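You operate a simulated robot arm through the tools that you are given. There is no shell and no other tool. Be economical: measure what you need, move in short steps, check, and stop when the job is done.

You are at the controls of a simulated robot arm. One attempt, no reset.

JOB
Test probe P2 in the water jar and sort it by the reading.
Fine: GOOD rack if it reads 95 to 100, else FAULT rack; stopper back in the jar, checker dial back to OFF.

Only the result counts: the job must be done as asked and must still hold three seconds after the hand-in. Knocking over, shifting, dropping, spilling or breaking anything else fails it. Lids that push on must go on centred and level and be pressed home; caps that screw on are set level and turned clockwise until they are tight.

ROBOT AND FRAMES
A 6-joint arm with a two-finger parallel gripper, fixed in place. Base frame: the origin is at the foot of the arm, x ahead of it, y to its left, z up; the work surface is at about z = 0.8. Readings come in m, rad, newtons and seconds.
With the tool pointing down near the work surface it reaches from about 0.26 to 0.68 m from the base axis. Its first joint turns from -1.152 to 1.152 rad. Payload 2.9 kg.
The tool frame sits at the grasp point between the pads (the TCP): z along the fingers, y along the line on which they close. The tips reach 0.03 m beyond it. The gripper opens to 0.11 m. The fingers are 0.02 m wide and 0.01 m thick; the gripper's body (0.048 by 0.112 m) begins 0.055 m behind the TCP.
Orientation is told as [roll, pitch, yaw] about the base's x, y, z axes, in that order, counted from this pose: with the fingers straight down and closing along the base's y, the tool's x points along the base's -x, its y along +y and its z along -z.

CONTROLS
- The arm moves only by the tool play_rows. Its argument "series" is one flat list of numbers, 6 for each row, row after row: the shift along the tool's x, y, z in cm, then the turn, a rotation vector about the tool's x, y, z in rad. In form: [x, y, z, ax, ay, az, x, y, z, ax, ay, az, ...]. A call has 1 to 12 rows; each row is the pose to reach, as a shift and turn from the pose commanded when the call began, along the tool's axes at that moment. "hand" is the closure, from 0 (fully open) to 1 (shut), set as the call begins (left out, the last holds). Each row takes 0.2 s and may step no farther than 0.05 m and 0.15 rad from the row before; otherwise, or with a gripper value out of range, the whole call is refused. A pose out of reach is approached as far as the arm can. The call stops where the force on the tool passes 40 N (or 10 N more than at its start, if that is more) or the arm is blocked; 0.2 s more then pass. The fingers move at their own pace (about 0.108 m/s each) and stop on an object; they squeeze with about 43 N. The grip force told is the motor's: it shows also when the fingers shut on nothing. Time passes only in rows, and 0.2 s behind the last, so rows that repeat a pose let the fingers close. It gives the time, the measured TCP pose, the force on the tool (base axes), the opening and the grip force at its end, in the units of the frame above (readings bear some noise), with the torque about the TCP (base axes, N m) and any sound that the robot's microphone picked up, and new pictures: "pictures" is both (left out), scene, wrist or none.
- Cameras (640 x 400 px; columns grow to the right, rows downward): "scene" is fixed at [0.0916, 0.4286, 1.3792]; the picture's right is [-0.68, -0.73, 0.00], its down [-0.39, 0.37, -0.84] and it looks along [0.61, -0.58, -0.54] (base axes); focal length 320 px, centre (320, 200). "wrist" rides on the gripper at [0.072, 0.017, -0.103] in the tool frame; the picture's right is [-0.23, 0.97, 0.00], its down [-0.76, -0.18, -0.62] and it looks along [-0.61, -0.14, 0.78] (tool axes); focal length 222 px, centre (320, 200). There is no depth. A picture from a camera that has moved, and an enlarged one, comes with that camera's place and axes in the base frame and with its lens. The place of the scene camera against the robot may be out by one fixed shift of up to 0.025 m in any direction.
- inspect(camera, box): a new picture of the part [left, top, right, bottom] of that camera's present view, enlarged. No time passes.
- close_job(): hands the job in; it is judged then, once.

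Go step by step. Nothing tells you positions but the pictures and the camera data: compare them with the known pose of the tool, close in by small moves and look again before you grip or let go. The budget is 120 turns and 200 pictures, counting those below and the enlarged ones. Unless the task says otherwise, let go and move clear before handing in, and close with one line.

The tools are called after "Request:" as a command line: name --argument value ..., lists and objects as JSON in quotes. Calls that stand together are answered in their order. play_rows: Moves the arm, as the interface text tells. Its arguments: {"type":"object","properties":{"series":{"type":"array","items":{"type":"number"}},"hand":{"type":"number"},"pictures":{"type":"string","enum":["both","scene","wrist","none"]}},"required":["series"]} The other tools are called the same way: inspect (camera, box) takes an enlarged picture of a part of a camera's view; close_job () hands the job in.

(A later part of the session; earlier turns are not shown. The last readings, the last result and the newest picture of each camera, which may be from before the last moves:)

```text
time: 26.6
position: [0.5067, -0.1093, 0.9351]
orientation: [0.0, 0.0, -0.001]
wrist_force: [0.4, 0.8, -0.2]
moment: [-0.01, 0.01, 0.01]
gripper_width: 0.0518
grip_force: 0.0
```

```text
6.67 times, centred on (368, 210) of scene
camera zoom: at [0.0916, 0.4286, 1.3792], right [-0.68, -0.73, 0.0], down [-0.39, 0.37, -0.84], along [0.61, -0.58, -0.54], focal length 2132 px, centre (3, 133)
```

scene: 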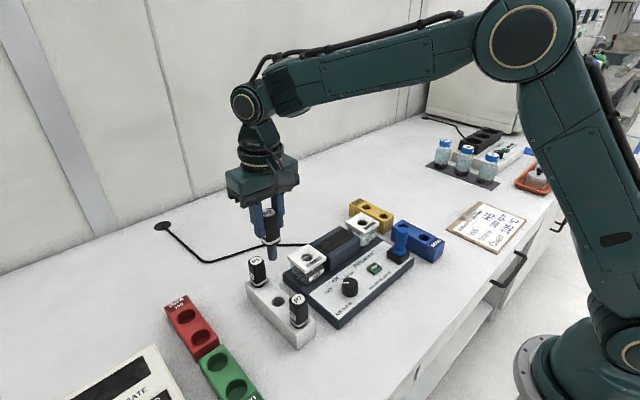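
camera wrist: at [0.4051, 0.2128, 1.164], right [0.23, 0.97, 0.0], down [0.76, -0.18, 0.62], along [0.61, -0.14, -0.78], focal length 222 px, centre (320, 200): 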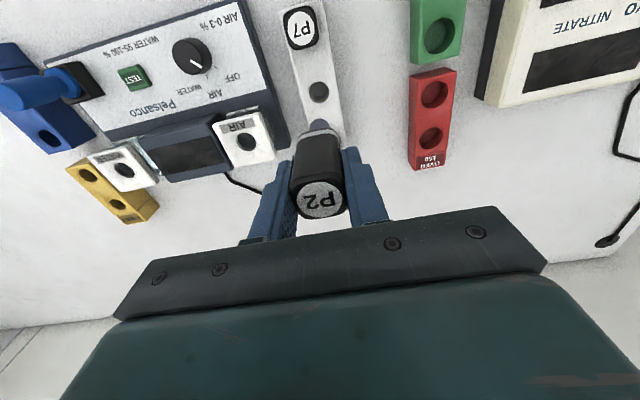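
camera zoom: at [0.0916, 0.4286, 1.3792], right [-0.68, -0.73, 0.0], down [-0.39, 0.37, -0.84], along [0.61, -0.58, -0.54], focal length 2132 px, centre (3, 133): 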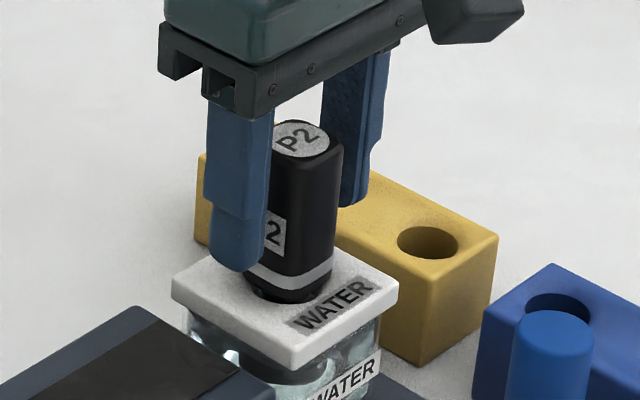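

P2 stands in the jar on its own. I'll rise and go over the dial, at about (0.40, 0.052).

Request:
play_rows --series '[0, 0, -3, 0, 0, 0, 0, 0, -7, 0, 0, 0, 0, 0, -10, 0, 0, 0, 2.5, 4, -10, 0, 0, 0, 5, 8, -10, 0, 0, 0, 8, 12, -10, 0, 0, 0, 10.7, 16.1, -10, 0, 0, 0]'

Request:
inspect --camera "wrist" --box '[200, 0, 440, 180]'

```text
time: 28.2
position: [0.4002, 0.0512, 1.0379]
orientation: [0.002, 0.001, -0.001]
wrist_force: [0.4, 0.1, 0.4]
moment: [-0.04, -0.01, -0.04]
gripper_width: 0.0518
grip_force: 0.0
camera wrist: at [0.3279, 0.0687, 1.14], right [0.23, 0.97, 0.0], down [0.76, -0.18, 0.62], along [0.61, -0.14, -0.78], focal length 222 px, centre (320, 200)
```

scene: 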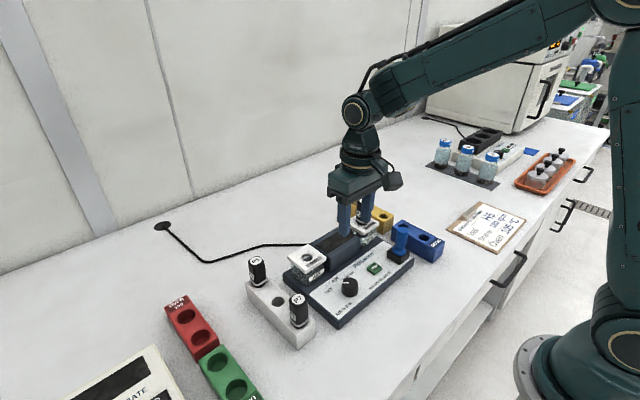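
wrist: 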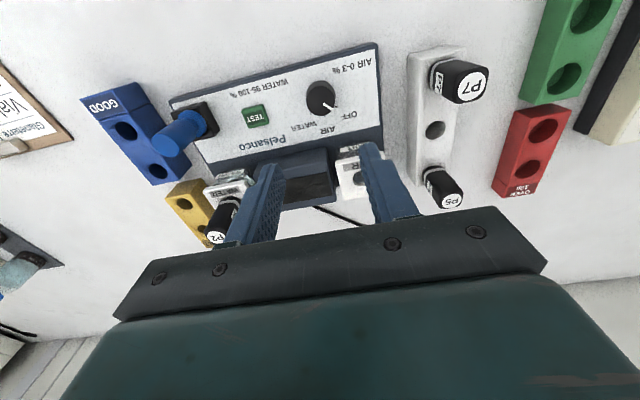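

```text
2.22 times, centred on (320, 90) of wrist
camera zoom: at [0.3279, 0.0687, 1.14], right [0.23, 0.97, 0.0], down [0.76, -0.18, 0.62], along [0.61, -0.14, -0.78], focal length 494 px, centre (320, 444)
```

zoom: 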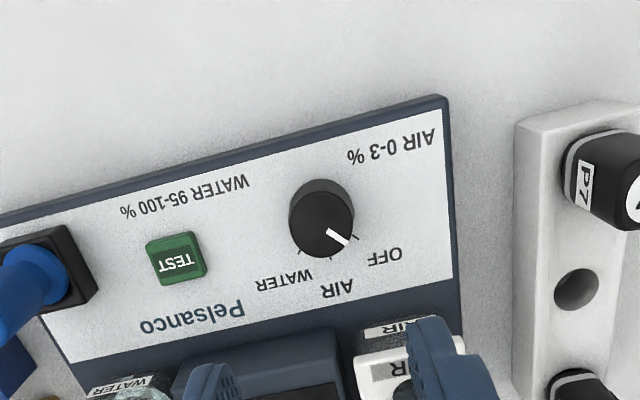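

The dial centre is at about (0.406, 0.0525) and OFF to WATER is about 90° clockwise from above. I'll align and descend partway.

Request:
play_rows --series '[-0.6, 0.1, 4, 0, 0, 0, -0.6, 0.1, 8, 0, 0, 0, -0.6, 0.1, 12, 0, 0, 0, -0.6, 0.1, 14, 0, 0, 0]' --pictures "none"

Request:
inspect --camera "wrist" --box '[220, 50, 420, 200]'

Request:
inspect --camera "scene" --box '[300, 220, 400, 320]'

```text
time: 29.2
position: [0.4071, 0.053, 0.8952]
orientation: [0.0, 0.001, 0.0]
wrist_force: [-0.4, -0.6, -0.3]
moment: [0.0, -0.01, 0.04]
gripper_width: 0.0518
grip_force: 0.1
```

```text
2.67 times, centred on (320, 125) of wrist
camera zoom: at [0.3341, 0.0698, 0.998], right [0.23, 0.97, 0.0], down [0.76, -0.18, 0.62], along [0.61, -0.14, -0.78], focal length 592 px, centre (320, 400)
```

zoom: 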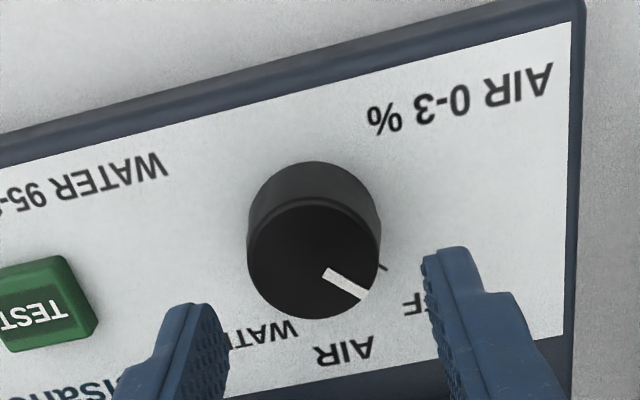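

```text
4.00 times, centred on (350, 270) of scene
camera zoom: at [0.0916, 0.4286, 1.3792], right [-0.68, -0.73, 0.0], down [-0.39, 0.37, -0.84], along [0.61, -0.58, -0.54], focal length 1279 px, centre (200, -80)
```

zoom: 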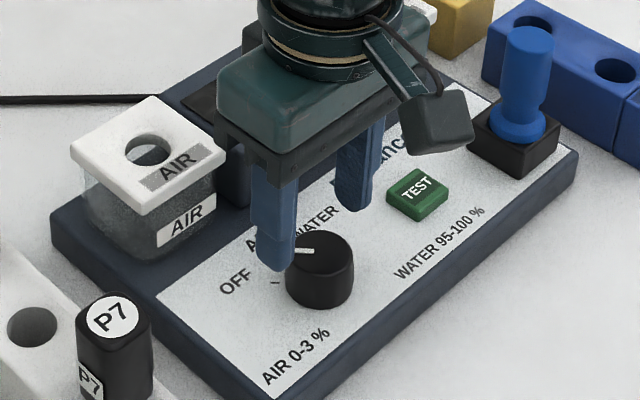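

The dial top is at about (0.410, 0.051, 0.836) with a diameter of 0.039. I'll align, go down to z≈0.853 and check.

Request:
play_rows --series '[-0.3, -0.15, 0, 0, 0, 0, -0.3, -0.15, 1.5, 0, 0, 0, -0.3, -0.15, 3, 0, 0, 0, -0.3, -0.15, 4, 0, 0, 0]' --hand 0.46 --pictures "none"

Request:
inspect --camera "wrist" --box '[220, 80, 420, 230]'

Request:
inspect --camera "scene" --box '[310, 240, 390, 320]'

```text
time: 30.2
position: [0.4096, 0.0516, 0.8573]
orientation: [-0.001, -0.002, 0.0]
wrist_force: [-11.5, 0.9, 35.4]
moment: [-0.55, 0.52, -0.14]
gripper_width: 0.0592
grip_force: 0.1
```

```text
2.67 times, centred on (320, 155) of wrist
camera zoom: at [0.337, 0.0697, 0.961], right [0.23, 0.97, 0.0], down [0.76, -0.18, 0.62], along [0.61, -0.14, -0.78], focal length 592 px, centre (320, 320)
```

zoom: 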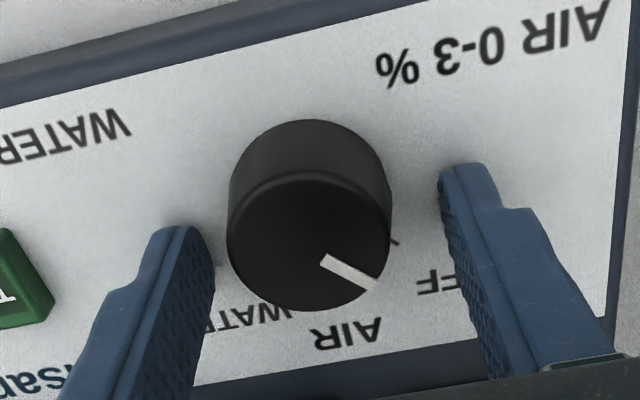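

```text
5.00 times, centred on (350, 280) of scene
camera zoom: at [0.0909, 0.4286, 1.3792], right [-0.68, -0.73, 0.0], down [-0.39, 0.37, -0.84], along [0.62, -0.58, -0.54], focal length 1599 px, centre (170, -200)
```

zoom: 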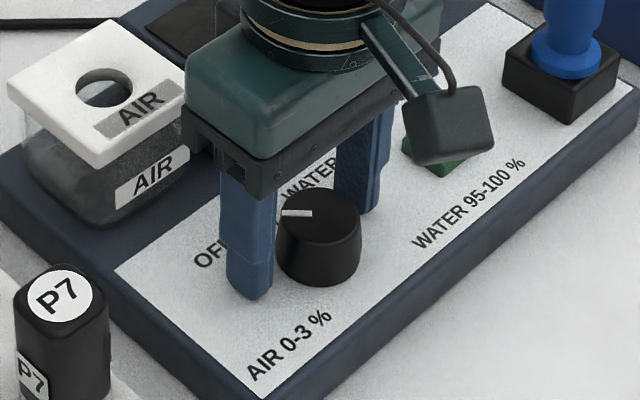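

The tips touched the panel at TCP 0.857, so the panel is at z≈0.827. I'll back off a few mm, recentre at about x=0.405, y=0.050 and close gently.

Request:
play_rows --series '[0, 0, -0.6, 0, 0, 0, 0.4, -0.15, -0.6, 0, 0, 0, 0.4, -0.15, -0.6, 0, 0, 0]' --pictures "none"

Request:
inspect --camera "wrist" --box '[220, 80, 420, 230]'

```text
time: 31.0
position: [0.4049, 0.0511, 0.8621]
orientation: [0.0, 0.0, 0.0]
wrist_force: [-0.3, -0.1, 1.2]
moment: [0.03, 0.0, -0.01]
gripper_width: 0.0593
grip_force: 0.0
```

```text
2.67 times, centred on (320, 155) of wrist
camera zoom: at [0.3329, 0.0673, 0.9652], right [0.23, 0.97, 0.0], down [0.76, -0.18, 0.62], along [0.61, -0.14, -0.78], focal length 592 px, centre (320, 320)
```

zoom: 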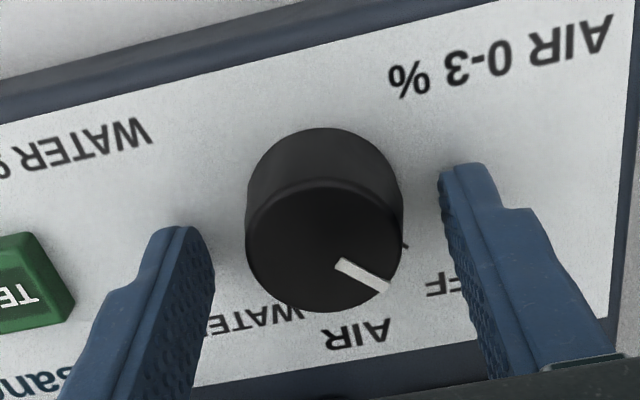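

The dial is centred between the fingers, so I'll close.

Request:
play_rows --series '[0, 0, 0, 0, 0, 0, 0, 0, 0, 0, 0, 0, 0, 0, 0, 0, 0, 0]' --hand 1 --pictures "none"

Request:
inspect --camera "wrist" --box '[220, 80, 420, 230]'

```text
time: 31.8
position: [0.4058, 0.0509, 0.8614]
orientation: [0.003, 0.001, 0.004]
wrist_force: [0.7, 16.6, -6.0]
moment: [0.42, -0.27, -0.08]
gripper_width: 0.0369
grip_force: 44.8
```

```text
2.67 times, centred on (320, 155) of wrist
camera zoom: at [0.3329, 0.0685, 0.9652], right [0.22, 0.97, 0.0], down [0.76, -0.18, 0.62], along [0.61, -0.14, -0.78], focal length 592 px, centre (320, 320)
```

zoom: 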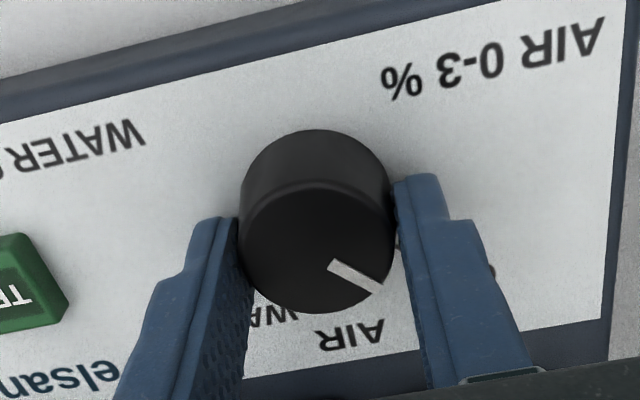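

It's gripped, but there's a 17 N side load in +y. I'll shift +1.2 mm to relieve it and begin turning clockwise.

Request:
play_rows --series '[0, 0.06, 0, 0, 0, 0, 0, 0.12, 0, 0, 0, 0]' --pictures "none"

Request:
play_rows --series '[0, 0, 0, 0, 0, 0.13, 0, 0, 0, 0, 0, 0.26, 0, 0, 0, 0, 0, 0.39]' --pictures "none"

Request:
inspect --camera "wrist" --box '[220, 80, 420, 230]'

```text
time: 32.4
position: [0.4053, 0.0516, 0.8624]
orientation: [-0.001, 0.001, 0.001]
wrist_force: [0.6, 10.1, -9.1]
moment: [0.63, -0.41, -0.03]
gripper_width: 0.0371
grip_force: 44.6
```

```text
time: 33.2
position: [0.4036, 0.05, 0.8627]
orientation: [-0.004, 0.0, -0.396]
wrist_force: [-1.9, -2.8, -5.8]
moment: [-0.16, -0.03, 0.04]
gripper_width: 0.0369
grip_force: 45.1
```

```text
2.67 times, centred on (320, 155) of wrist
camera zoom: at [0.345, 0.0945, 0.9653], right [0.58, 0.81, 0.0], down [0.64, -0.45, 0.62], along [0.5, -0.37, -0.78], focal length 592 px, centre (320, 320)
```

zoom: 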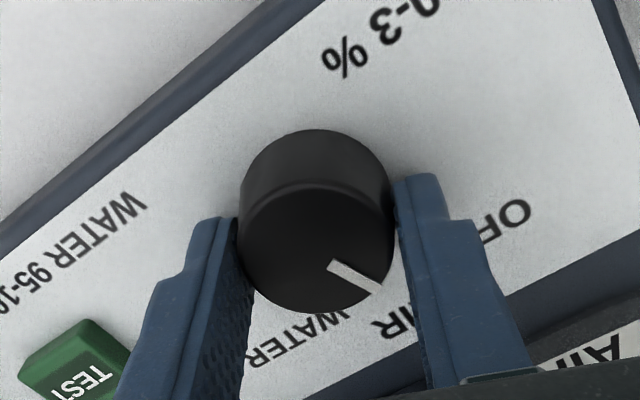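

The dial turns with the gripper without slipping. I'll turn it the rest of the way to WATER.

Request:
play_rows --series '[0, 0, 0, 0, 0, 0.13, 0, 0, 0, 0, 0, 0.26, 0, 0, 0, 0, 0, 0.39, 0, 0, 0, 0, 0, 0.52, 0, 0, 0, 0, 0, 0.65, 0, 0, 0, 0, 0, 0.78, 0, 0, 0, 0, 0, 0.91, 0, 0, 0, 0, 0, 1.04, 0, 0, 0, 0, 0, 1.17]' --pictures "none"

Request:
inspect --camera "wrist" --box '[220, 80, 420, 230]'

Request:
inspect --camera "scene" --box '[280, 190, 440, 330]'

```text
time: 35.0
position: [0.4021, 0.0489, 0.8625]
orientation: [-0.012, -0.009, -1.393]
wrist_force: [-3.4, -3.1, 7.0]
moment: [0.11, 0.34, 0.0]
gripper_width: 0.0371
grip_force: 45.0
stopped in row 8: the force on the tool passed its limit at 41 N (the readings are from after the stop); the commanded pose is now the measured one
```

```text
2.67 times, centred on (320, 155) of wrist
camera zoom: at [0.4072, 0.1241, 0.9645], right [1.0, -0.05, -0.01], down [-0.03, -0.77, 0.63], along [-0.04, -0.63, -0.78], focal length 592 px, centre (320, 320)
```

zoom: 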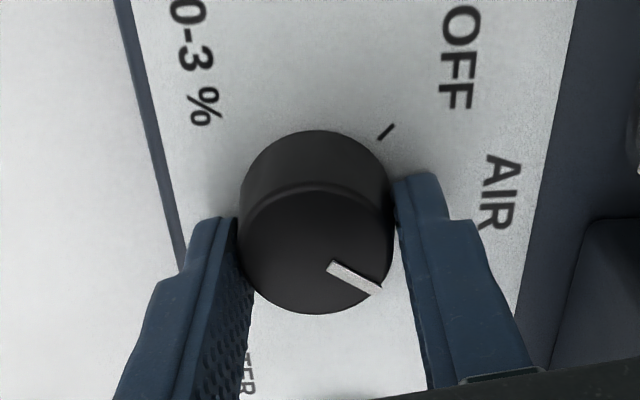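

```text
2.86 times, centred on (360, 260) of scene
camera zoom: at [0.0914, 0.4285, 1.3792], right [-0.68, -0.73, 0.0], down [-0.39, 0.37, -0.84], along [0.62, -0.58, -0.54], focal length 914 px, centre (206, 29)
```

zoom: 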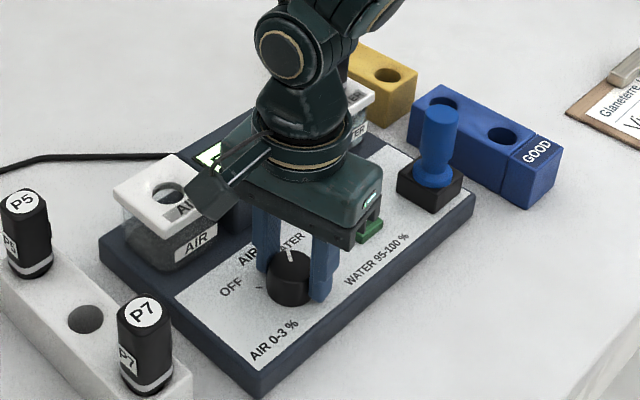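

The display is lit and the dial is at -80°, about 10° short of WATER. I'll turn a little more.

Request:
play_rows --series '[0, 0, 0, 0, 0, 0.06, 0, 0, 0, 0, 0, 0.12, 0, 0, 0, 0, 0, 0.18]' --pictures "none"

Request:
inspect --camera "wrist" --box '[220, 80, 420, 230]'

```text
time: 35.8
position: [0.4018, 0.0477, 0.8627]
orientation: [-0.01, -0.008, -1.571]
wrist_force: [-12.6, -7.6, 14.8]
moment: [0.93, 0.43, 0.4]
gripper_width: 0.0372
grip_force: 45.5
```

```text
2.67 times, centred on (320, 155) of wrist
camera zoom: at [0.4199, 0.1221, 0.9644], right [0.97, -0.23, -0.01], down [-0.17, -0.76, 0.63], along [-0.15, -0.61, -0.77], focal length 592 px, centre (320, 320)
```

zoom: 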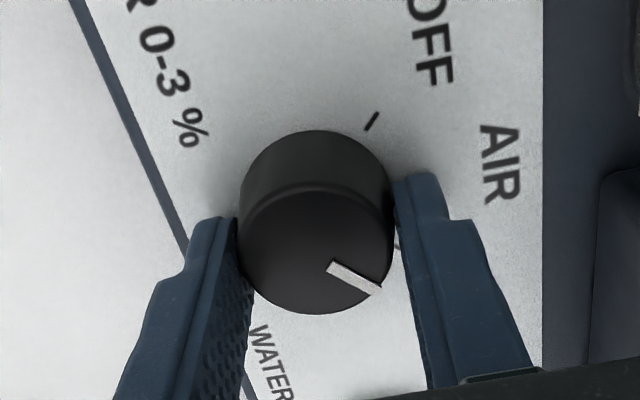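

The dial is now turned a full 90°. I'll open, rise, and check the pointer and display.

Request:
play_rows --series '[0, 0, 0, 0, 0, 0, 0, 0, 0, 0, 0, 0]' --hand 0.46 --pictures "none"

Request:
play_rows --series '[0, 0, -3, 0, 0, 0, 0, 0, -6, 0, 0, 0, 0, 0, -10, 0, 0, 0, 0, 0, -14, 0, 0, -0.14, 0, 0, -16, 0, 0, -0.28, 0, 0, -16, 0, 0, -0.42, 0, 0, -16, 0, 0, -0.56, 0, 0, -16, 0, 0, -0.7, 0, 0, -16, 0, 0, -0.84, 0, 0, -16, 0, 0, -0.98, 0, 0, -16, 0, 0, -1.12, 0, 0, -16, 0, 0, -1.26]' --pictures "none"

Request:
inspect --camera "scene" --box '[280, 190, 440, 330]'

Request:
inspect --camera "wrist" --box '[180, 0, 440, 200]'

```text
time: 36.4
position: [0.4037, 0.049, 0.8624]
orientation: [-0.006, -0.009, -1.57]
wrist_force: [-0.2, -0.6, -0.7]
moment: [-0.01, 0.01, 0.02]
gripper_width: 0.0595
grip_force: 0.1
```

```text
time: 39.0
position: [0.4038, 0.0501, 1.0226]
orientation: [-0.011, 0.006, -0.308]
wrist_force: [-0.3, -0.1, 0.1]
moment: [0.01, 0.01, -0.01]
gripper_width: 0.0593
grip_force: 0.1
```

```text
2.86 times, centred on (360, 260) of scene
camera zoom: at [0.0916, 0.4286, 1.3792], right [-0.68, -0.73, 0.0], down [-0.39, 0.37, -0.84], along [0.61, -0.58, -0.54], focal length 914 px, centre (206, 29)
```

zoom: 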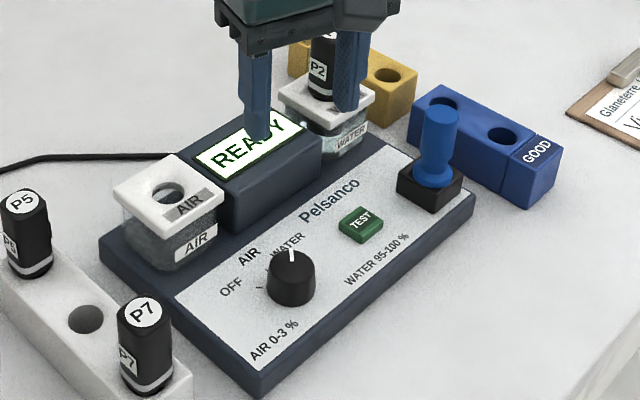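

```text
2.00 times, centred on (310, 100) of wrist
camera zoom: at [0.3411, 0.0899, 1.1255], right [0.51, 0.86, -0.01], down [0.68, -0.39, 0.62], along [0.53, -0.33, -0.78], focal length 444 px, centre (340, 400)
```

zoom: 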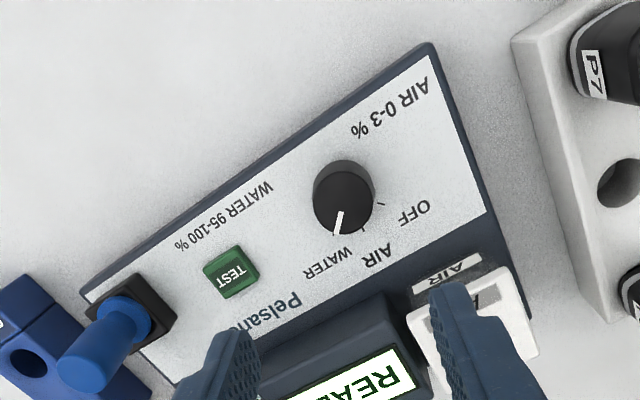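

The display shows READY and the pointer is at WATER. I'll square the tool back to zero yaw and close the fingers for pressing TEST.

Request:
play_rows --series '[0, 0, 0, 0, 0, -0.14, 0, 0, 0, 0, 0, -0.28, 0, 0, 0, 0, 0, -0.308]' --hand 1 --pictures "none"

Request:
play_rows --series '[0, 0, 0, 0, 0, 0, 0, -4, 0, 0, 0, 0, 0, -8.7, 0, 0, 0, 0]' --pictures "none"

```text
time: 39.8
position: [0.4047, 0.0512, 1.0213]
orientation: [-0.009, 0.007, -0.004]
wrist_force: [0.8, -0.1, -0.6]
moment: [-0.02, 0.0, -0.02]
gripper_width: 0.0002
grip_force: 37.6
```

```text
time: 40.6
position: [0.4034, -0.0376, 1.0249]
orientation: [-0.01, 0.009, -0.002]
wrist_force: [0.8, 0.2, -0.5]
moment: [0.02, -0.01, 0.01]
gripper_width: 0.0001
grip_force: 37.8
```

I'll level the small tilt and then look at the button.

Request:
play_rows --series '[0, 0, 0, -0.01, -0.008, 0, 0, 0, 2, -0.01, -0.008, 0, 0, 0, 5, -0.01, -0.008, 0]' --pictures "none"

Request:
inspect --camera "wrist" --box '[220, 30, 420, 180]'

Request:
inspect --camera "scene" --box '[320, 200, 420, 300]'

```text
time: 41.4
position: [0.4024, -0.0368, 0.9729]
orientation: [0.002, 0.0, -0.003]
wrist_force: [0.6, 0.4, -0.6]
moment: [0.0, 0.0, 0.0]
gripper_width: 0.0002
grip_force: 38.1
```

```text
2.67 times, centred on (320, 105) of wrist
camera zoom: at [0.331, -0.0201, 1.0767], right [0.23, 0.97, 0.0], down [0.76, -0.18, 0.62], along [0.61, -0.14, -0.78], focal length 592 px, centre (320, 453)
```

zoom: 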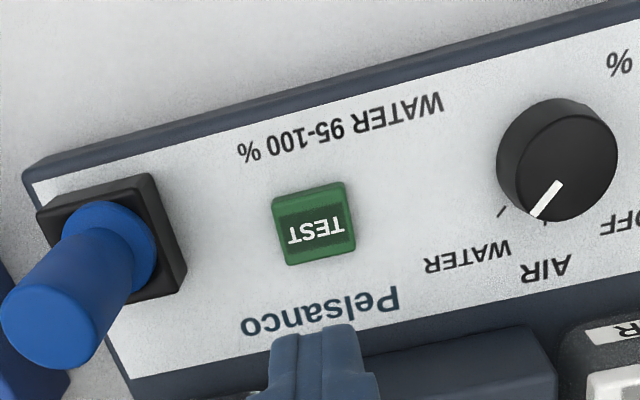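

```text
4.00 times, centred on (370, 250) of scene
camera zoom: at [0.0916, 0.4286, 1.3792], right [-0.68, -0.73, 0.0], down [-0.39, 0.37, -0.84], along [0.61, -0.58, -0.54], focal length 1279 px, centre (120, 0)
```

zoom: 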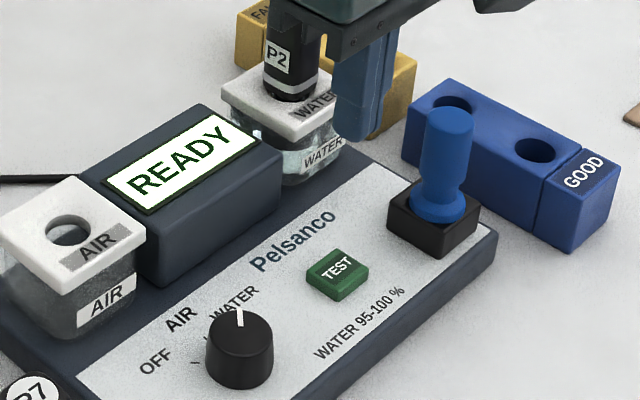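

I'll check the pointer more closely before I press TEST.

Request:
inspect --camera "wrist" --box '[360, 50, 430, 120]'

Request:
inspect --camera "scene" --box '[330, 260, 370, 300]'

```text
5.71 times, centred on (395, 85) of wrist
camera zoom: at [0.331, -0.0201, 1.0767], right [0.23, 0.97, 0.0], down [0.76, -0.18, 0.62], along [0.61, -0.14, -0.78], focal length 1269 px, centre (-109, 857)
```

zoom: 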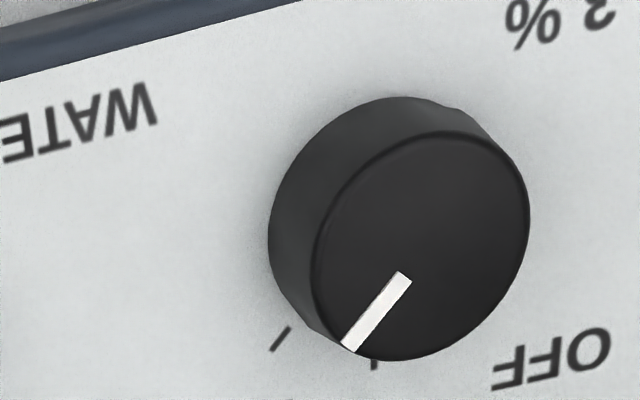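

```text
10.00 times, centred on (350, 280) of scene
camera zoom: at [0.0916, 0.4286, 1.3792], right [-0.68, -0.73, 0.0], down [-0.39, 0.37, -0.84], along [0.61, -0.58, -0.54], focal length 3198 px, centre (20, -600)
```

zoom: 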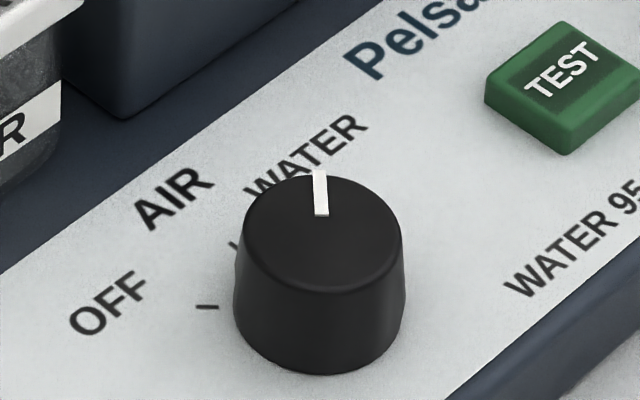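

The pointer is parallel to the WATER tick, so the dial is set. TEST is right below the TCP at about (0.403, -0.038), and I'll press it slowly.

Request:
play_rows --series '[0, -0.1, 4, 0, 0, 0, 0, -0.1, 8, 0, 0, 0, 0, -0.1, 9.7, 0, 0, 0, 0, -0.1, 10.1, 0, 0, 0, 0, -0.1, 10.4, 0, 0, 0, 0, -0.1, 10.7, 0, 0, 0, 0, -0.1, 11.0, 0, 0, 0]' --pictures "scene"

```text
time: 43.0
position: [0.4043, -0.0383, 0.8635]
orientation: [0.0, 0.0, -0.002]
wrist_force: [-1.3, 0.5, 1.7]
moment: [0.04, 0.01, 0.01]
gripper_width: 0.0
grip_force: 37.4
heard: click
```

scene: 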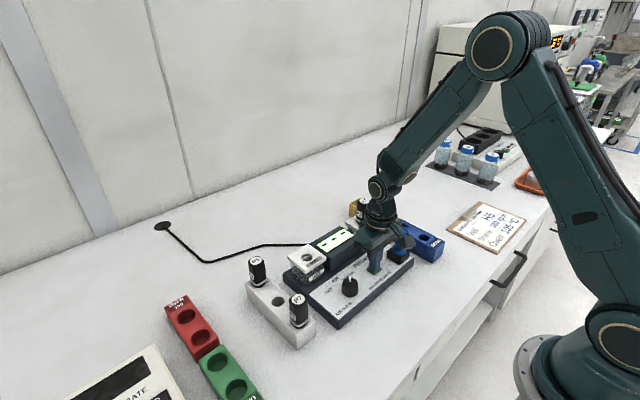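

I heard a click, so I'll retreat upward and read the display.

Request:
play_rows --series '[0, 0, -3, 0, 0, 0, 0, 0, -7, 0, 0, 0, 0, 0, -11, 0, 0, 0, 0, 0, -15, 0, 0, 0]' --pictures "none"

Request:
inspect --camera "scene" --box '[290, 190, 410, 300]'

```text
time: 44.0
position: [0.403, -0.0394, 1.0132]
orientation: [0.002, 0.002, -0.005]
wrist_force: [0.1, -0.3, -0.6]
moment: [-0.01, -0.02, -0.01]
gripper_width: 0.0003
grip_force: 37.3
```

```text
3.64 times, centred on (350, 245) of scene
camera zoom: at [0.0916, 0.4286, 1.3792], right [-0.68, -0.73, 0.0], down [-0.39, 0.37, -0.84], along [0.61, -0.58, -0.54], focal length 1163 px, centre (211, 36)
```

zoom: 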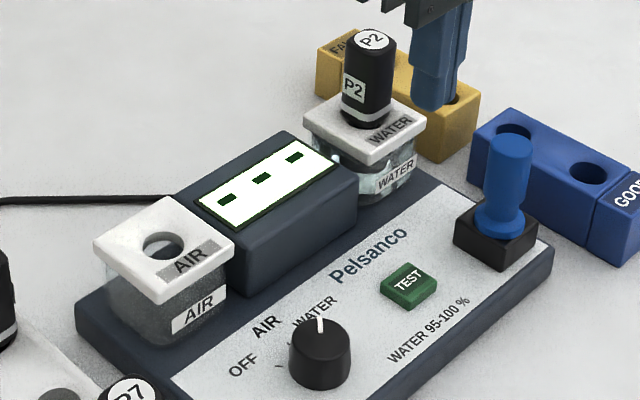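

The display shows dashes while it measures, so I'll wait a little.

Request:
play_rows --series '[0, 0, 0, 0, 0, 0, 0, 0, 0, 0, 0, 0, 0, 0, 0, 0, 0, 0, 0, 0, 0, 0, 0, 0, 0, 0, 0, 0, 0, 0, 0, 0, 0, 0, 0, 0, 0, 0, 0, 0, 0, 0, 0, 0, 0, 0, 0, 0, 0, 0, 0, 0, 0, 0, 0, 0, 0, 0, 0, 0]' --pictures "none" --hand 0.53

Request:
inspect --camera "scene" --box '[290, 190, 410, 300]'

```text
time: 46.2
position: [0.4052, -0.0382, 1.0129]
orientation: [0.001, -0.001, -0.004]
wrist_force: [-0.5, -0.4, 0.4]
moment: [0.01, 0.0, 0.01]
gripper_width: 0.0517
grip_force: 0.0
```

```text
3.64 times, centred on (350, 245) of scene
camera zoom: at [0.0916, 0.4286, 1.3792], right [-0.68, -0.73, 0.0], down [-0.39, 0.37, -0.84], along [0.61, -0.58, -0.54], focal length 1163 px, centre (211, 36)
```

zoom: 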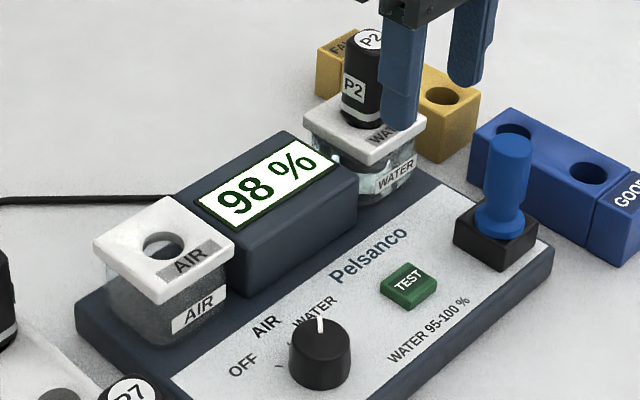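

It reads 98 %. I'll wait a bit more to make sure it's settled.

Request:
play_rows --series '[0, 0, 0, 0, 0, 0, 0, 0, 0, 0, 0, 0, 0, 0, 0, 0, 0, 0, 0, 0, 0, 0, 0, 0, 0, 0, 0, 0, 0, 0, 0, 0, 0, 0, 0, 0, 0, 0, 0, 0, 0, 0, 0, 0, 0, 0, 0, 0, 0, 0, 0, 0, 0, 0, 0, 0, 0, 0, 0, 0, 0, 0, 0, 0, 0, 0, 0, 0, 0, 0, 0, 0]' --pictures "none"

Request:
inspect --camera "scene" --box '[290, 190, 410, 300]'

Request:
inspect --camera "wrist" --box '[100, 0, 400, 200]'

```text
time: 48.8
position: [0.4032, -0.0384, 1.012]
orientation: [0.0, 0.001, -0.004]
wrist_force: [0.2, 0.0, -0.7]
moment: [-0.01, -0.02, -0.02]
gripper_width: 0.0518
grip_force: 0.2
```

```text
3.64 times, centred on (350, 245) of scene
camera zoom: at [0.0916, 0.4286, 1.3792], right [-0.68, -0.73, 0.0], down [-0.39, 0.37, -0.84], along [0.61, -0.58, -0.54], focal length 1163 px, centre (211, 36)
```

zoom: 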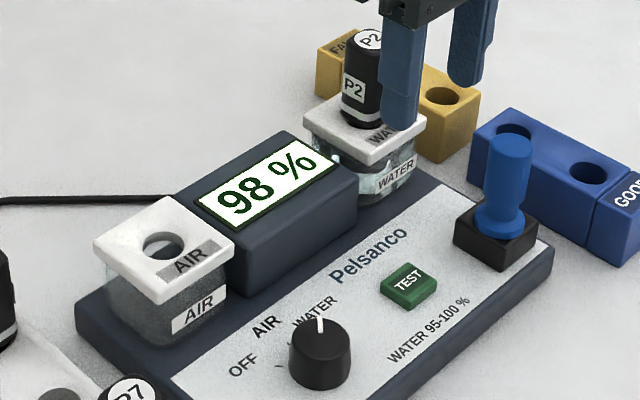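

```text
2.00 times, centred on (250, 100) of wrist
camera zoom: at [0.3324, -0.0212, 1.1157], right [0.23, 0.97, 0.0], down [0.76, -0.18, 0.62], along [0.61, -0.14, -0.78], focal length 444 px, centre (460, 400)
```

zoom: 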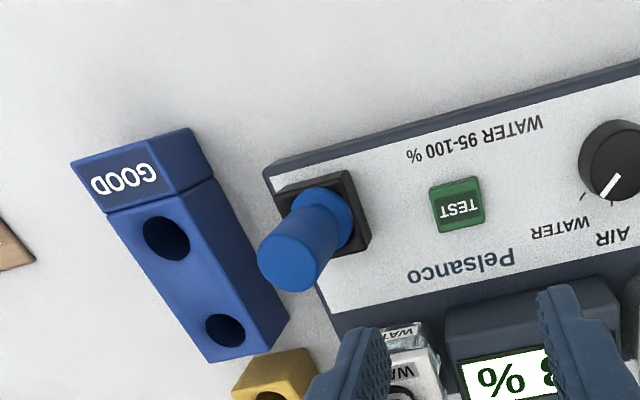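

It's stable at 98 %, so P2 goes to the GOOD rack. Since the dial is close, I'll set it back to OFF first.

Request:
play_rows --series '[0.1, 4.5, 0, 0, 0, 0, 0.2, 9.05, 0, 0, 0, 0, 0.2, 9.05, 4.5, 0, 0, 0, 0.2, 9.05, 9, 0, 0, 0, 0.2, 9.05, 12, 0, 0, 0, 0.2, 9.05, 14, 0, 0, 0, 0.2, 9.05, 15, 0, 0, 0]' --hand 0.44 --pictures "none"

Request:
inspect --camera "wrist" --box '[220, 80, 420, 230]'

```text
time: 50.4
position: [0.4025, 0.0511, 0.8621]
orientation: [-0.001, 0.001, -0.005]
wrist_force: [0.8, -0.8, -1.1]
moment: [0.01, 0.01, 0.0]
gripper_width: 0.0618
grip_force: 0.1
```

```text
2.67 times, centred on (320, 155) of wrist
camera zoom: at [0.3302, 0.069, 0.9656], right [0.23, 0.97, 0.0], down [0.76, -0.18, 0.62], along [0.61, -0.14, -0.78], focal length 592 px, centre (320, 320)
```

zoom: 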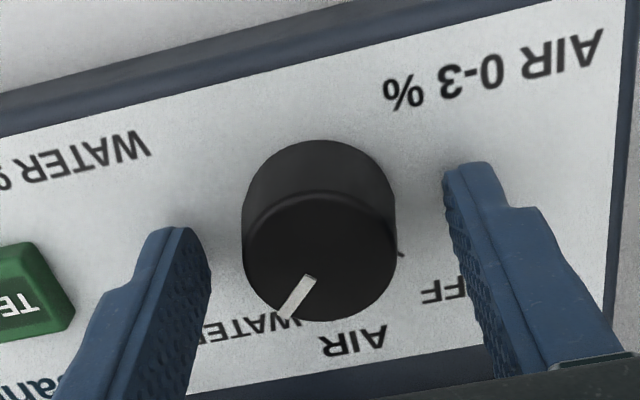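

It's aligned, so I'll grip the dial.

Request:
play_rows --series '[0, 0, 0, 0, 0, 0, 0, 0, 0, 0, 0, 0, 0, 0, 0, 0, 0, 0]' --hand 1 --pictures "none"

```text
time: 51.2
position: [0.4012, 0.0523, 0.863]
orientation: [0.0, -0.001, -0.005]
wrist_force: [1.6, 1.0, -8.4]
moment: [0.09, -0.39, 0.02]
gripper_width: 0.0367
grip_force: 45.0
```

The side load is negligible. I'll turn counter-clockwise 90° back to OFF.

Request:
play_rows --series '[0, 0, 0, 0, 0, -0.131, 0, 0, 0, 0, 0, -0.262, 0, 0, 0, 0, 0, -0.393, 0, 0, 0, 0, 0, -0.524, 0, 0, 0, 0, 0, -0.655, 0, 0, 0, 0, 0, -0.786, 0, 0, 0, 0, 0, -0.917, 0, 0, 0, 0, 0, -1.048, 0, 0, 0, 0, 0, -1.179, 0, 0, 0, 0, 0, -1.31, 0, 0, 0, 0, 0, -1.441, 0, 0, 0, 0, 0, -1.566]' --pictures "none"

Request:
inspect --camera "scene" --box '[290, 190, 410, 300]'

```text
time: 53.8
position: [0.4012, 0.0533, 0.8632]
orientation: [0.0, -0.002, 1.566]
wrist_force: [2.8, 9.2, -8.3]
moment: [0.52, 0.06, -0.02]
gripper_width: 0.0368
grip_force: 45.0
```

```text
3.64 times, centred on (350, 245) of scene
camera zoom: at [0.0917, 0.4288, 1.3791], right [-0.68, -0.73, 0.0], down [-0.39, 0.37, -0.84], along [0.61, -0.58, -0.54], focal length 1163 px, centre (211, 36)
```

zoom: 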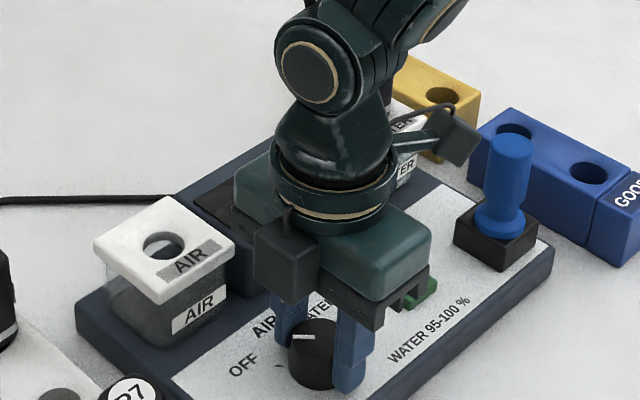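

The display is dark, so the dial is off. I'll release, rise and rotate back.

Request:
play_rows --series '[0, 0, 0, 0, 0, 0, 0, 0, 0, 0, 0, 0]' --hand 0.46 --pictures "none"

Request:
play_rows --series '[0, 0, -4, 0, 0, 0, 0, 0, -8, 0, 0, 0.142, 0, 0, -12, 0, 0, 0.285, 0, 0, -16, 0, 0, 0.427, 0, 0, -18, 0, 0, 0.57, 0, 0, -18, 0, 0, 0.712, 0, 0, -18, 0, 0, 0.854, 0, 0, -18, 0, 0, 0.997, 0, 0, -18, 0, 0, 1.139, 0, 0, -18, 0, 0, 1.281, 0, 0, -18, 0, 0, 1.424, 0, 0, -18, 0, 0, 1.566]' --pictures "none"

Request:
inspect --camera "scene" --box '[290, 190, 410, 300]'

Request:
inspect --camera "wrist" --box '[200, 0, 440, 180]'

```text
time: 54.4
position: [0.3999, 0.0516, 0.8635]
orientation: [0.0, 0.0, 1.563]
wrist_force: [-0.3, 0.0, -0.7]
moment: [-0.01, 0.03, -0.01]
gripper_width: 0.0592
grip_force: 0.0
```

```text
time: 57.0
position: [0.4025, 0.053, 1.044]
orientation: [-0.001, 0.0, -0.007]
wrist_force: [0.4, 0.6, 0.0]
moment: [0.04, 0.0, -0.01]
gripper_width: 0.0595
grip_force: 0.0
```

```text
3.64 times, centred on (350, 245) of scene
camera zoom: at [0.0916, 0.4286, 1.3792], right [-0.68, -0.73, 0.0], down [-0.39, 0.37, -0.84], along [0.61, -0.58, -0.54], focal length 1163 px, centre (211, 36)
```

zoom: 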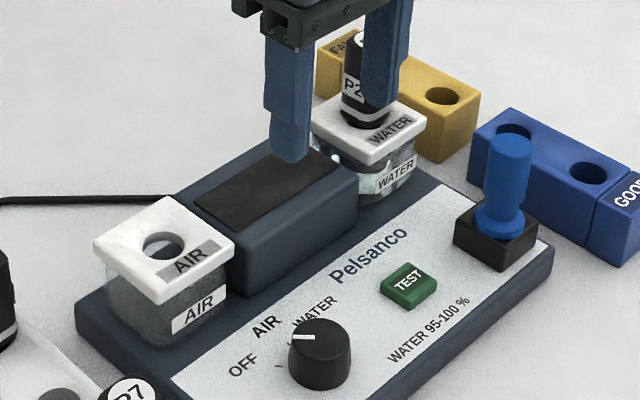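

```text
2.22 times, centred on (320, 90) of wrist
camera zoom: at [0.3297, 0.0702, 1.1461], right [0.23, 0.97, 0.0], down [0.76, -0.18, 0.62], along [0.61, -0.14, -0.78], focal length 494 px, centre (320, 444)
```

zoom: 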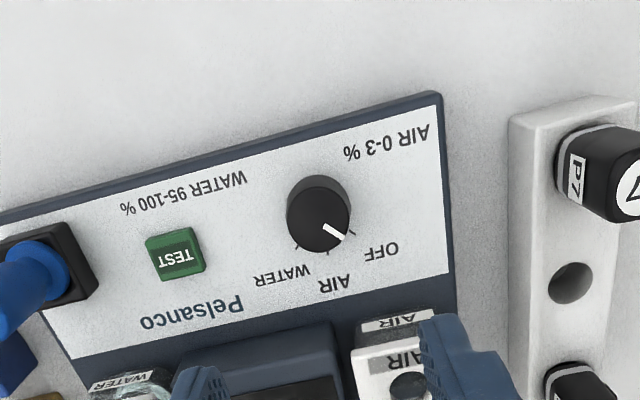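

The dial is back at OFF. Now I'll go back over P2 in the jar.

Request:
play_rows --series '[-2.5, -4, 0, 0, 0, 0, -5, -8, 0, 0, 0, 0, -7.5, -12, 0, 0, 0, 0, -10.5, -16.1, 0, 0, 0, 0, -10.5, -16.1, 3, 0, 0, 0]' --hand 0.5 --pictures "none"

Request:
inspect --camera "wrist" --box '[200, 50, 440, 230]'

```text
refused: row 4 steps farther than a row can; nothing moved
```

```text
2.22 times, centred on (320, 140) of wrist
camera zoom: at [0.3297, 0.0702, 1.1461], right [0.23, 0.97, 0.0], down [0.76, -0.18, 0.62], along [0.61, -0.14, -0.78], focal length 494 px, centre (320, 333)
```

zoom: 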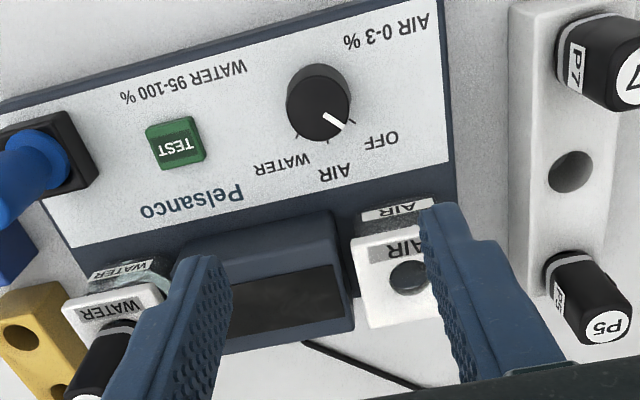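

That step was slightly too long, so I'll resend with smaller ones.

Request:
play_rows --series '[-2.1, -3.3, 0, 0, 0, 0, -4.2, -6.5, 0, 0, 0, 0, -6.3, -9.8, 0, 0, 0, 0, -8.4, -13, 0, 0, 0, 0, -10.5, -16.1, 0, 0, 0, 0, -10.5, -16.1, 3, 0, 0, 0]' --hand 0.5 --pictures "none"

Request:
inspect --camera "wrist" --box '[200, 50, 440, 230]'

```text
time: 58.4
position: [0.507, -0.1095, 1.0136]
orientation: [0.001, 0.0, -0.003]
wrist_force: [1.0, -0.3, 0.4]
moment: [-0.04, -0.02, -0.02]
gripper_width: 0.0551
grip_force: 0.0
```

```text
2.22 times, centred on (320, 140) of wrist
camera zoom: at [0.4345, -0.0929, 1.1159], right [0.23, 0.97, 0.0], down [0.76, -0.18, 0.62], along [0.61, -0.14, -0.78], focal length 494 px, centre (320, 333)
```

zoom: 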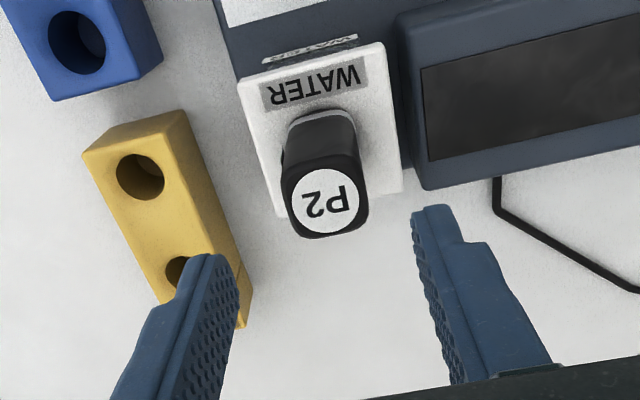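

P2 is aligned, so I'll descend to the earlier grip height of 0.935.

Request:
play_rows --series '[0, 0.1, 3, 0, 0, 0, 0, 0.1, 6, 0, 0, 0, 0, 0.1, 7.8, 0, 0, 0]' --pictures "none"

Request:
inspect --camera "wrist" --box '[200, 80, 440, 260]'

```text
time: 59.2
position: [0.5074, -0.1069, 0.9336]
orientation: [0.001, 0.0, -0.002]
wrist_force: [0.7, -0.2, -0.4]
moment: [-0.03, 0.0, 0.03]
gripper_width: 0.0549
grip_force: 0.1
```

```text
2.22 times, centred on (320, 170) of wrist
camera zoom: at [0.4347, -0.0892, 1.037], right [0.23, 0.97, 0.0], down [0.76, -0.18, 0.62], along [0.61, -0.14, -0.78], focal length 494 px, centre (320, 267)
```

zoom: 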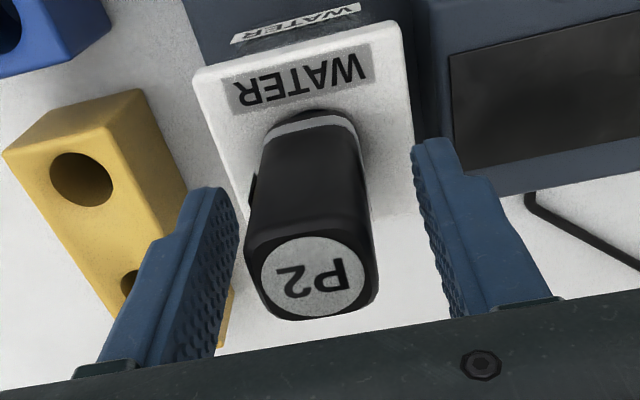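

P2 sits nearer the -y finger, so I'll recentre by 2.5 mm, grip and lift slowly.

Request:
play_rows --series '[0, -0.25, 0, 0, 0, 0, 0, -0.25, 0, 0, 0, 0]' --pictures "none"

Request:
play_rows --series '[0, 0, 0, 0, 0, 0, 0, 0, 0, 0, 0, 0, 0, 0, 0, 0, 0, 0]' --hand 1 --pictures "none"

Request:
play_rows --series '[0, 0, -0.7, 0, 0, 0, 0, 0, -1.4, 0, 0, 0, 0, 0, -2.4, 0, 0, 0, 0, 0, -3.6, 0, 0, 0, 0, 0, -5, 0, 0, 0, 0, 0, -8, 0, 0, 0, 0, 0, -11, 0, 0, 0]' --pictures "scene"

```text
time: 59.8
position: [0.5059, -0.1098, 0.9333]
orientation: [0.0, 0.0, -0.004]
wrist_force: [-0.2, -0.9, 0.1]
moment: [0.01, 0.0, 0.02]
gripper_width: 0.0551
grip_force: 0.1
```

```text
time: 60.6
position: [0.5064, -0.1094, 0.9342]
orientation: [0.003, 0.0, -0.001]
wrist_force: [0.3, 6.1, 3.6]
moment: [0.2, -0.01, 0.01]
gripper_width: 0.0293
grip_force: 42.9
```

```text
time: 62.2
position: [0.5075, -0.1109, 1.0433]
orientation: [0.002, 0.001, -0.003]
wrist_force: [-0.2, -0.2, -1.2]
moment: [-0.01, 0.02, 0.02]
gripper_width: 0.029
grip_force: 42.5
```

scene: 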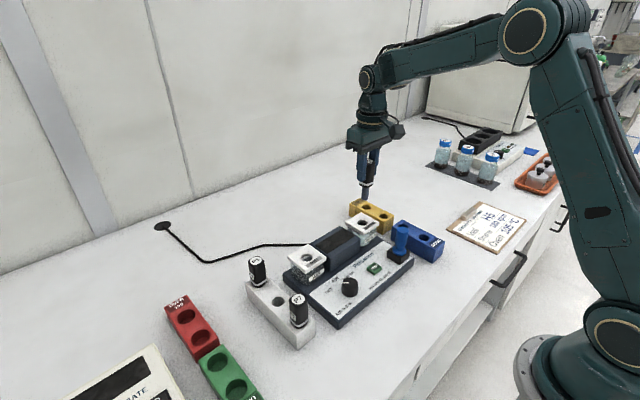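

P2 is held clear. I'll move it towards the GOOD rack's front hole, at about (0.383, -0.217), and look.

Request:
play_rows --series '[3.1, -2.7, 0, 0, 0, 0, 6.2, -5.4, 0, 0, 0, 0, 9.3, -8, 0, 0, 0, 0, 12.4, -10.7, 0, 0, 0, 0]' --pictures "none"

Request:
inspect --camera "wrist" --box '[200, 0, 440, 180]'

Request:
inspect --camera "scene" --box '[360, 150, 460, 280]'

```text
time: 63.2
position: [0.3815, -0.2182, 1.0422]
orientation: [0.003, 0.0, -0.003]
wrist_force: [0.9, 0.3, -0.2]
moment: [-0.01, -0.01, 0.01]
gripper_width: 0.0294
grip_force: 43.0
```

```text
2.22 times, centred on (320, 90) of wrist
camera zoom: at [0.3102, -0.2005, 1.1461], right [0.23, 0.97, 0.0], down [0.76, -0.18, 0.62], along [0.61, -0.14, -0.78], focal length 494 px, centre (320, 444)
```

zoom: 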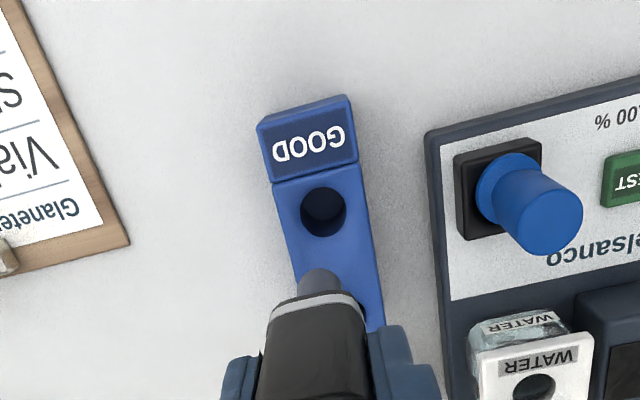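

```text
3.08 times, centred on (410, 215) of scene
camera zoom: at [0.0916, 0.4286, 1.3792], right [-0.68, -0.73, 0.0], down [-0.39, 0.37, -0.84], along [0.61, -0.58, -0.54], focal length 984 px, centre (43, 154)
```

zoom: 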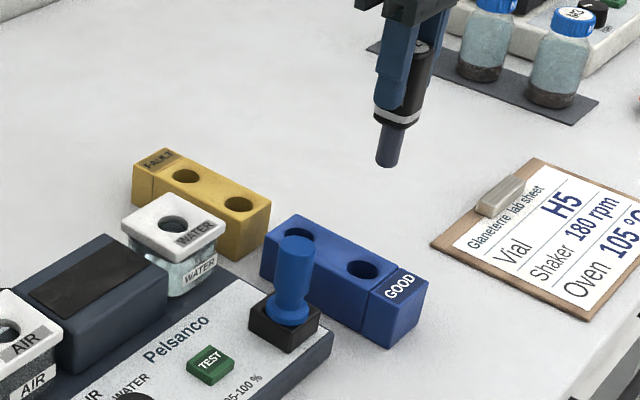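

The front hole is at about (0.3816, -0.214, 0.844). I'll align and lower until the stem tip is just above it.

Request:
play_rows --series '[0, 0.27, 3, 0, 0, 0, 0, 0.27, 6, 0, 0, 0, 0, 0.27, 9, 0, 0, 0, 0, 0.27, 10.5, 0, 0, 0]' --pictures "none"

Request:
inspect --camera "wrist" --box '[250, 80, 390, 190]'

Request:
inspect --camera "scene" --box '[395, 200, 450, 260]'

```text
time: 64.2
position: [0.3821, -0.2155, 0.9396]
orientation: [0.001, 0.001, -0.002]
wrist_force: [-0.4, 0.9, -0.4]
moment: [0.01, -0.01, -0.01]
gripper_width: 0.0293
grip_force: 43.1
```

```text
3.64 times, centred on (320, 135) of wrist
camera zoom: at [0.3093, -0.1972, 1.0422], right [0.23, 0.97, 0.0], down [0.76, -0.18, 0.62], along [0.61, -0.14, -0.78], focal length 808 px, centre (320, 436)
```

zoom: 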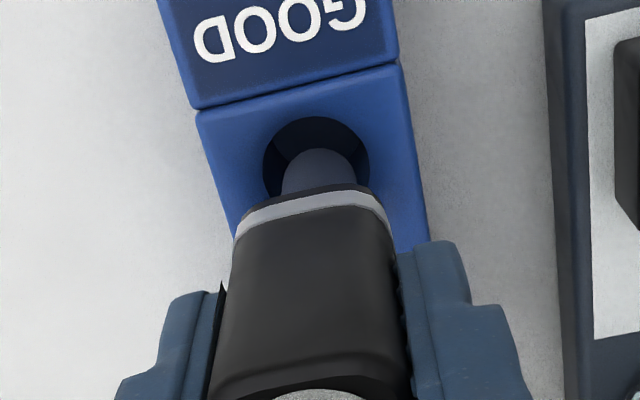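

```text
6.67 times, centred on (422, 230) of scene
camera zoom: at [0.0916, 0.4286, 1.3792], right [-0.68, -0.73, 0.0], down [-0.39, 0.37, -0.84], along [0.61, -0.58, -0.54], focal length 2132 px, centre (-363, 0)
```

zoom: 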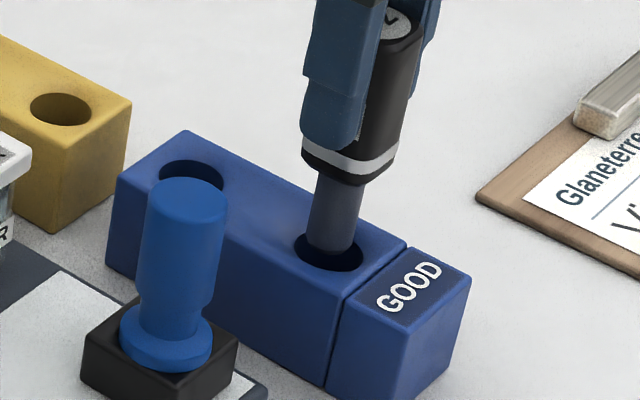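

It's well aligned, so I'll lower.

Request:
play_rows --series '[0, 0, 0.6, 0, 0, 0, 0, 0, 1.2, 0, 0, 0, 0, 0, 1.8, 0, 0, 0, 0, 0, 2.4, 0, 0, 0]' --pictures "none"

Request:
inspect --camera "scene" --box '[395, 200, 450, 260]'

```text
time: 65.2
position: [0.3824, -0.2141, 0.9163]
orientation: [-0.001, 0.0, -0.004]
wrist_force: [0.0, 0.6, -1.0]
moment: [0.01, 0.01, 0.0]
gripper_width: 0.0292
grip_force: 43.1
```

```text
6.67 times, centred on (422, 230) of scene
camera zoom: at [0.0916, 0.4286, 1.3792], right [-0.68, -0.73, 0.0], down [-0.39, 0.37, -0.84], along [0.61, -0.58, -0.54], focal length 2132 px, centre (-363, 0)
```

zoom: 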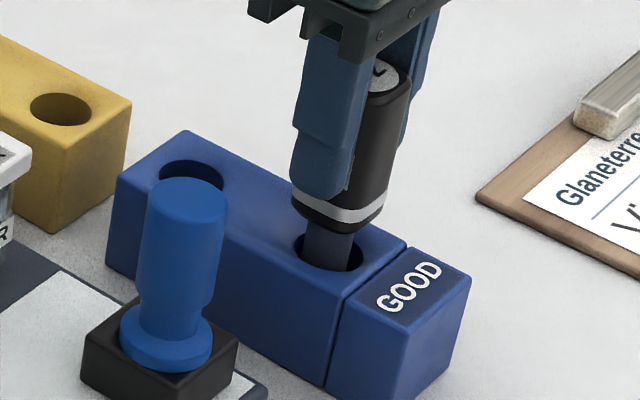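

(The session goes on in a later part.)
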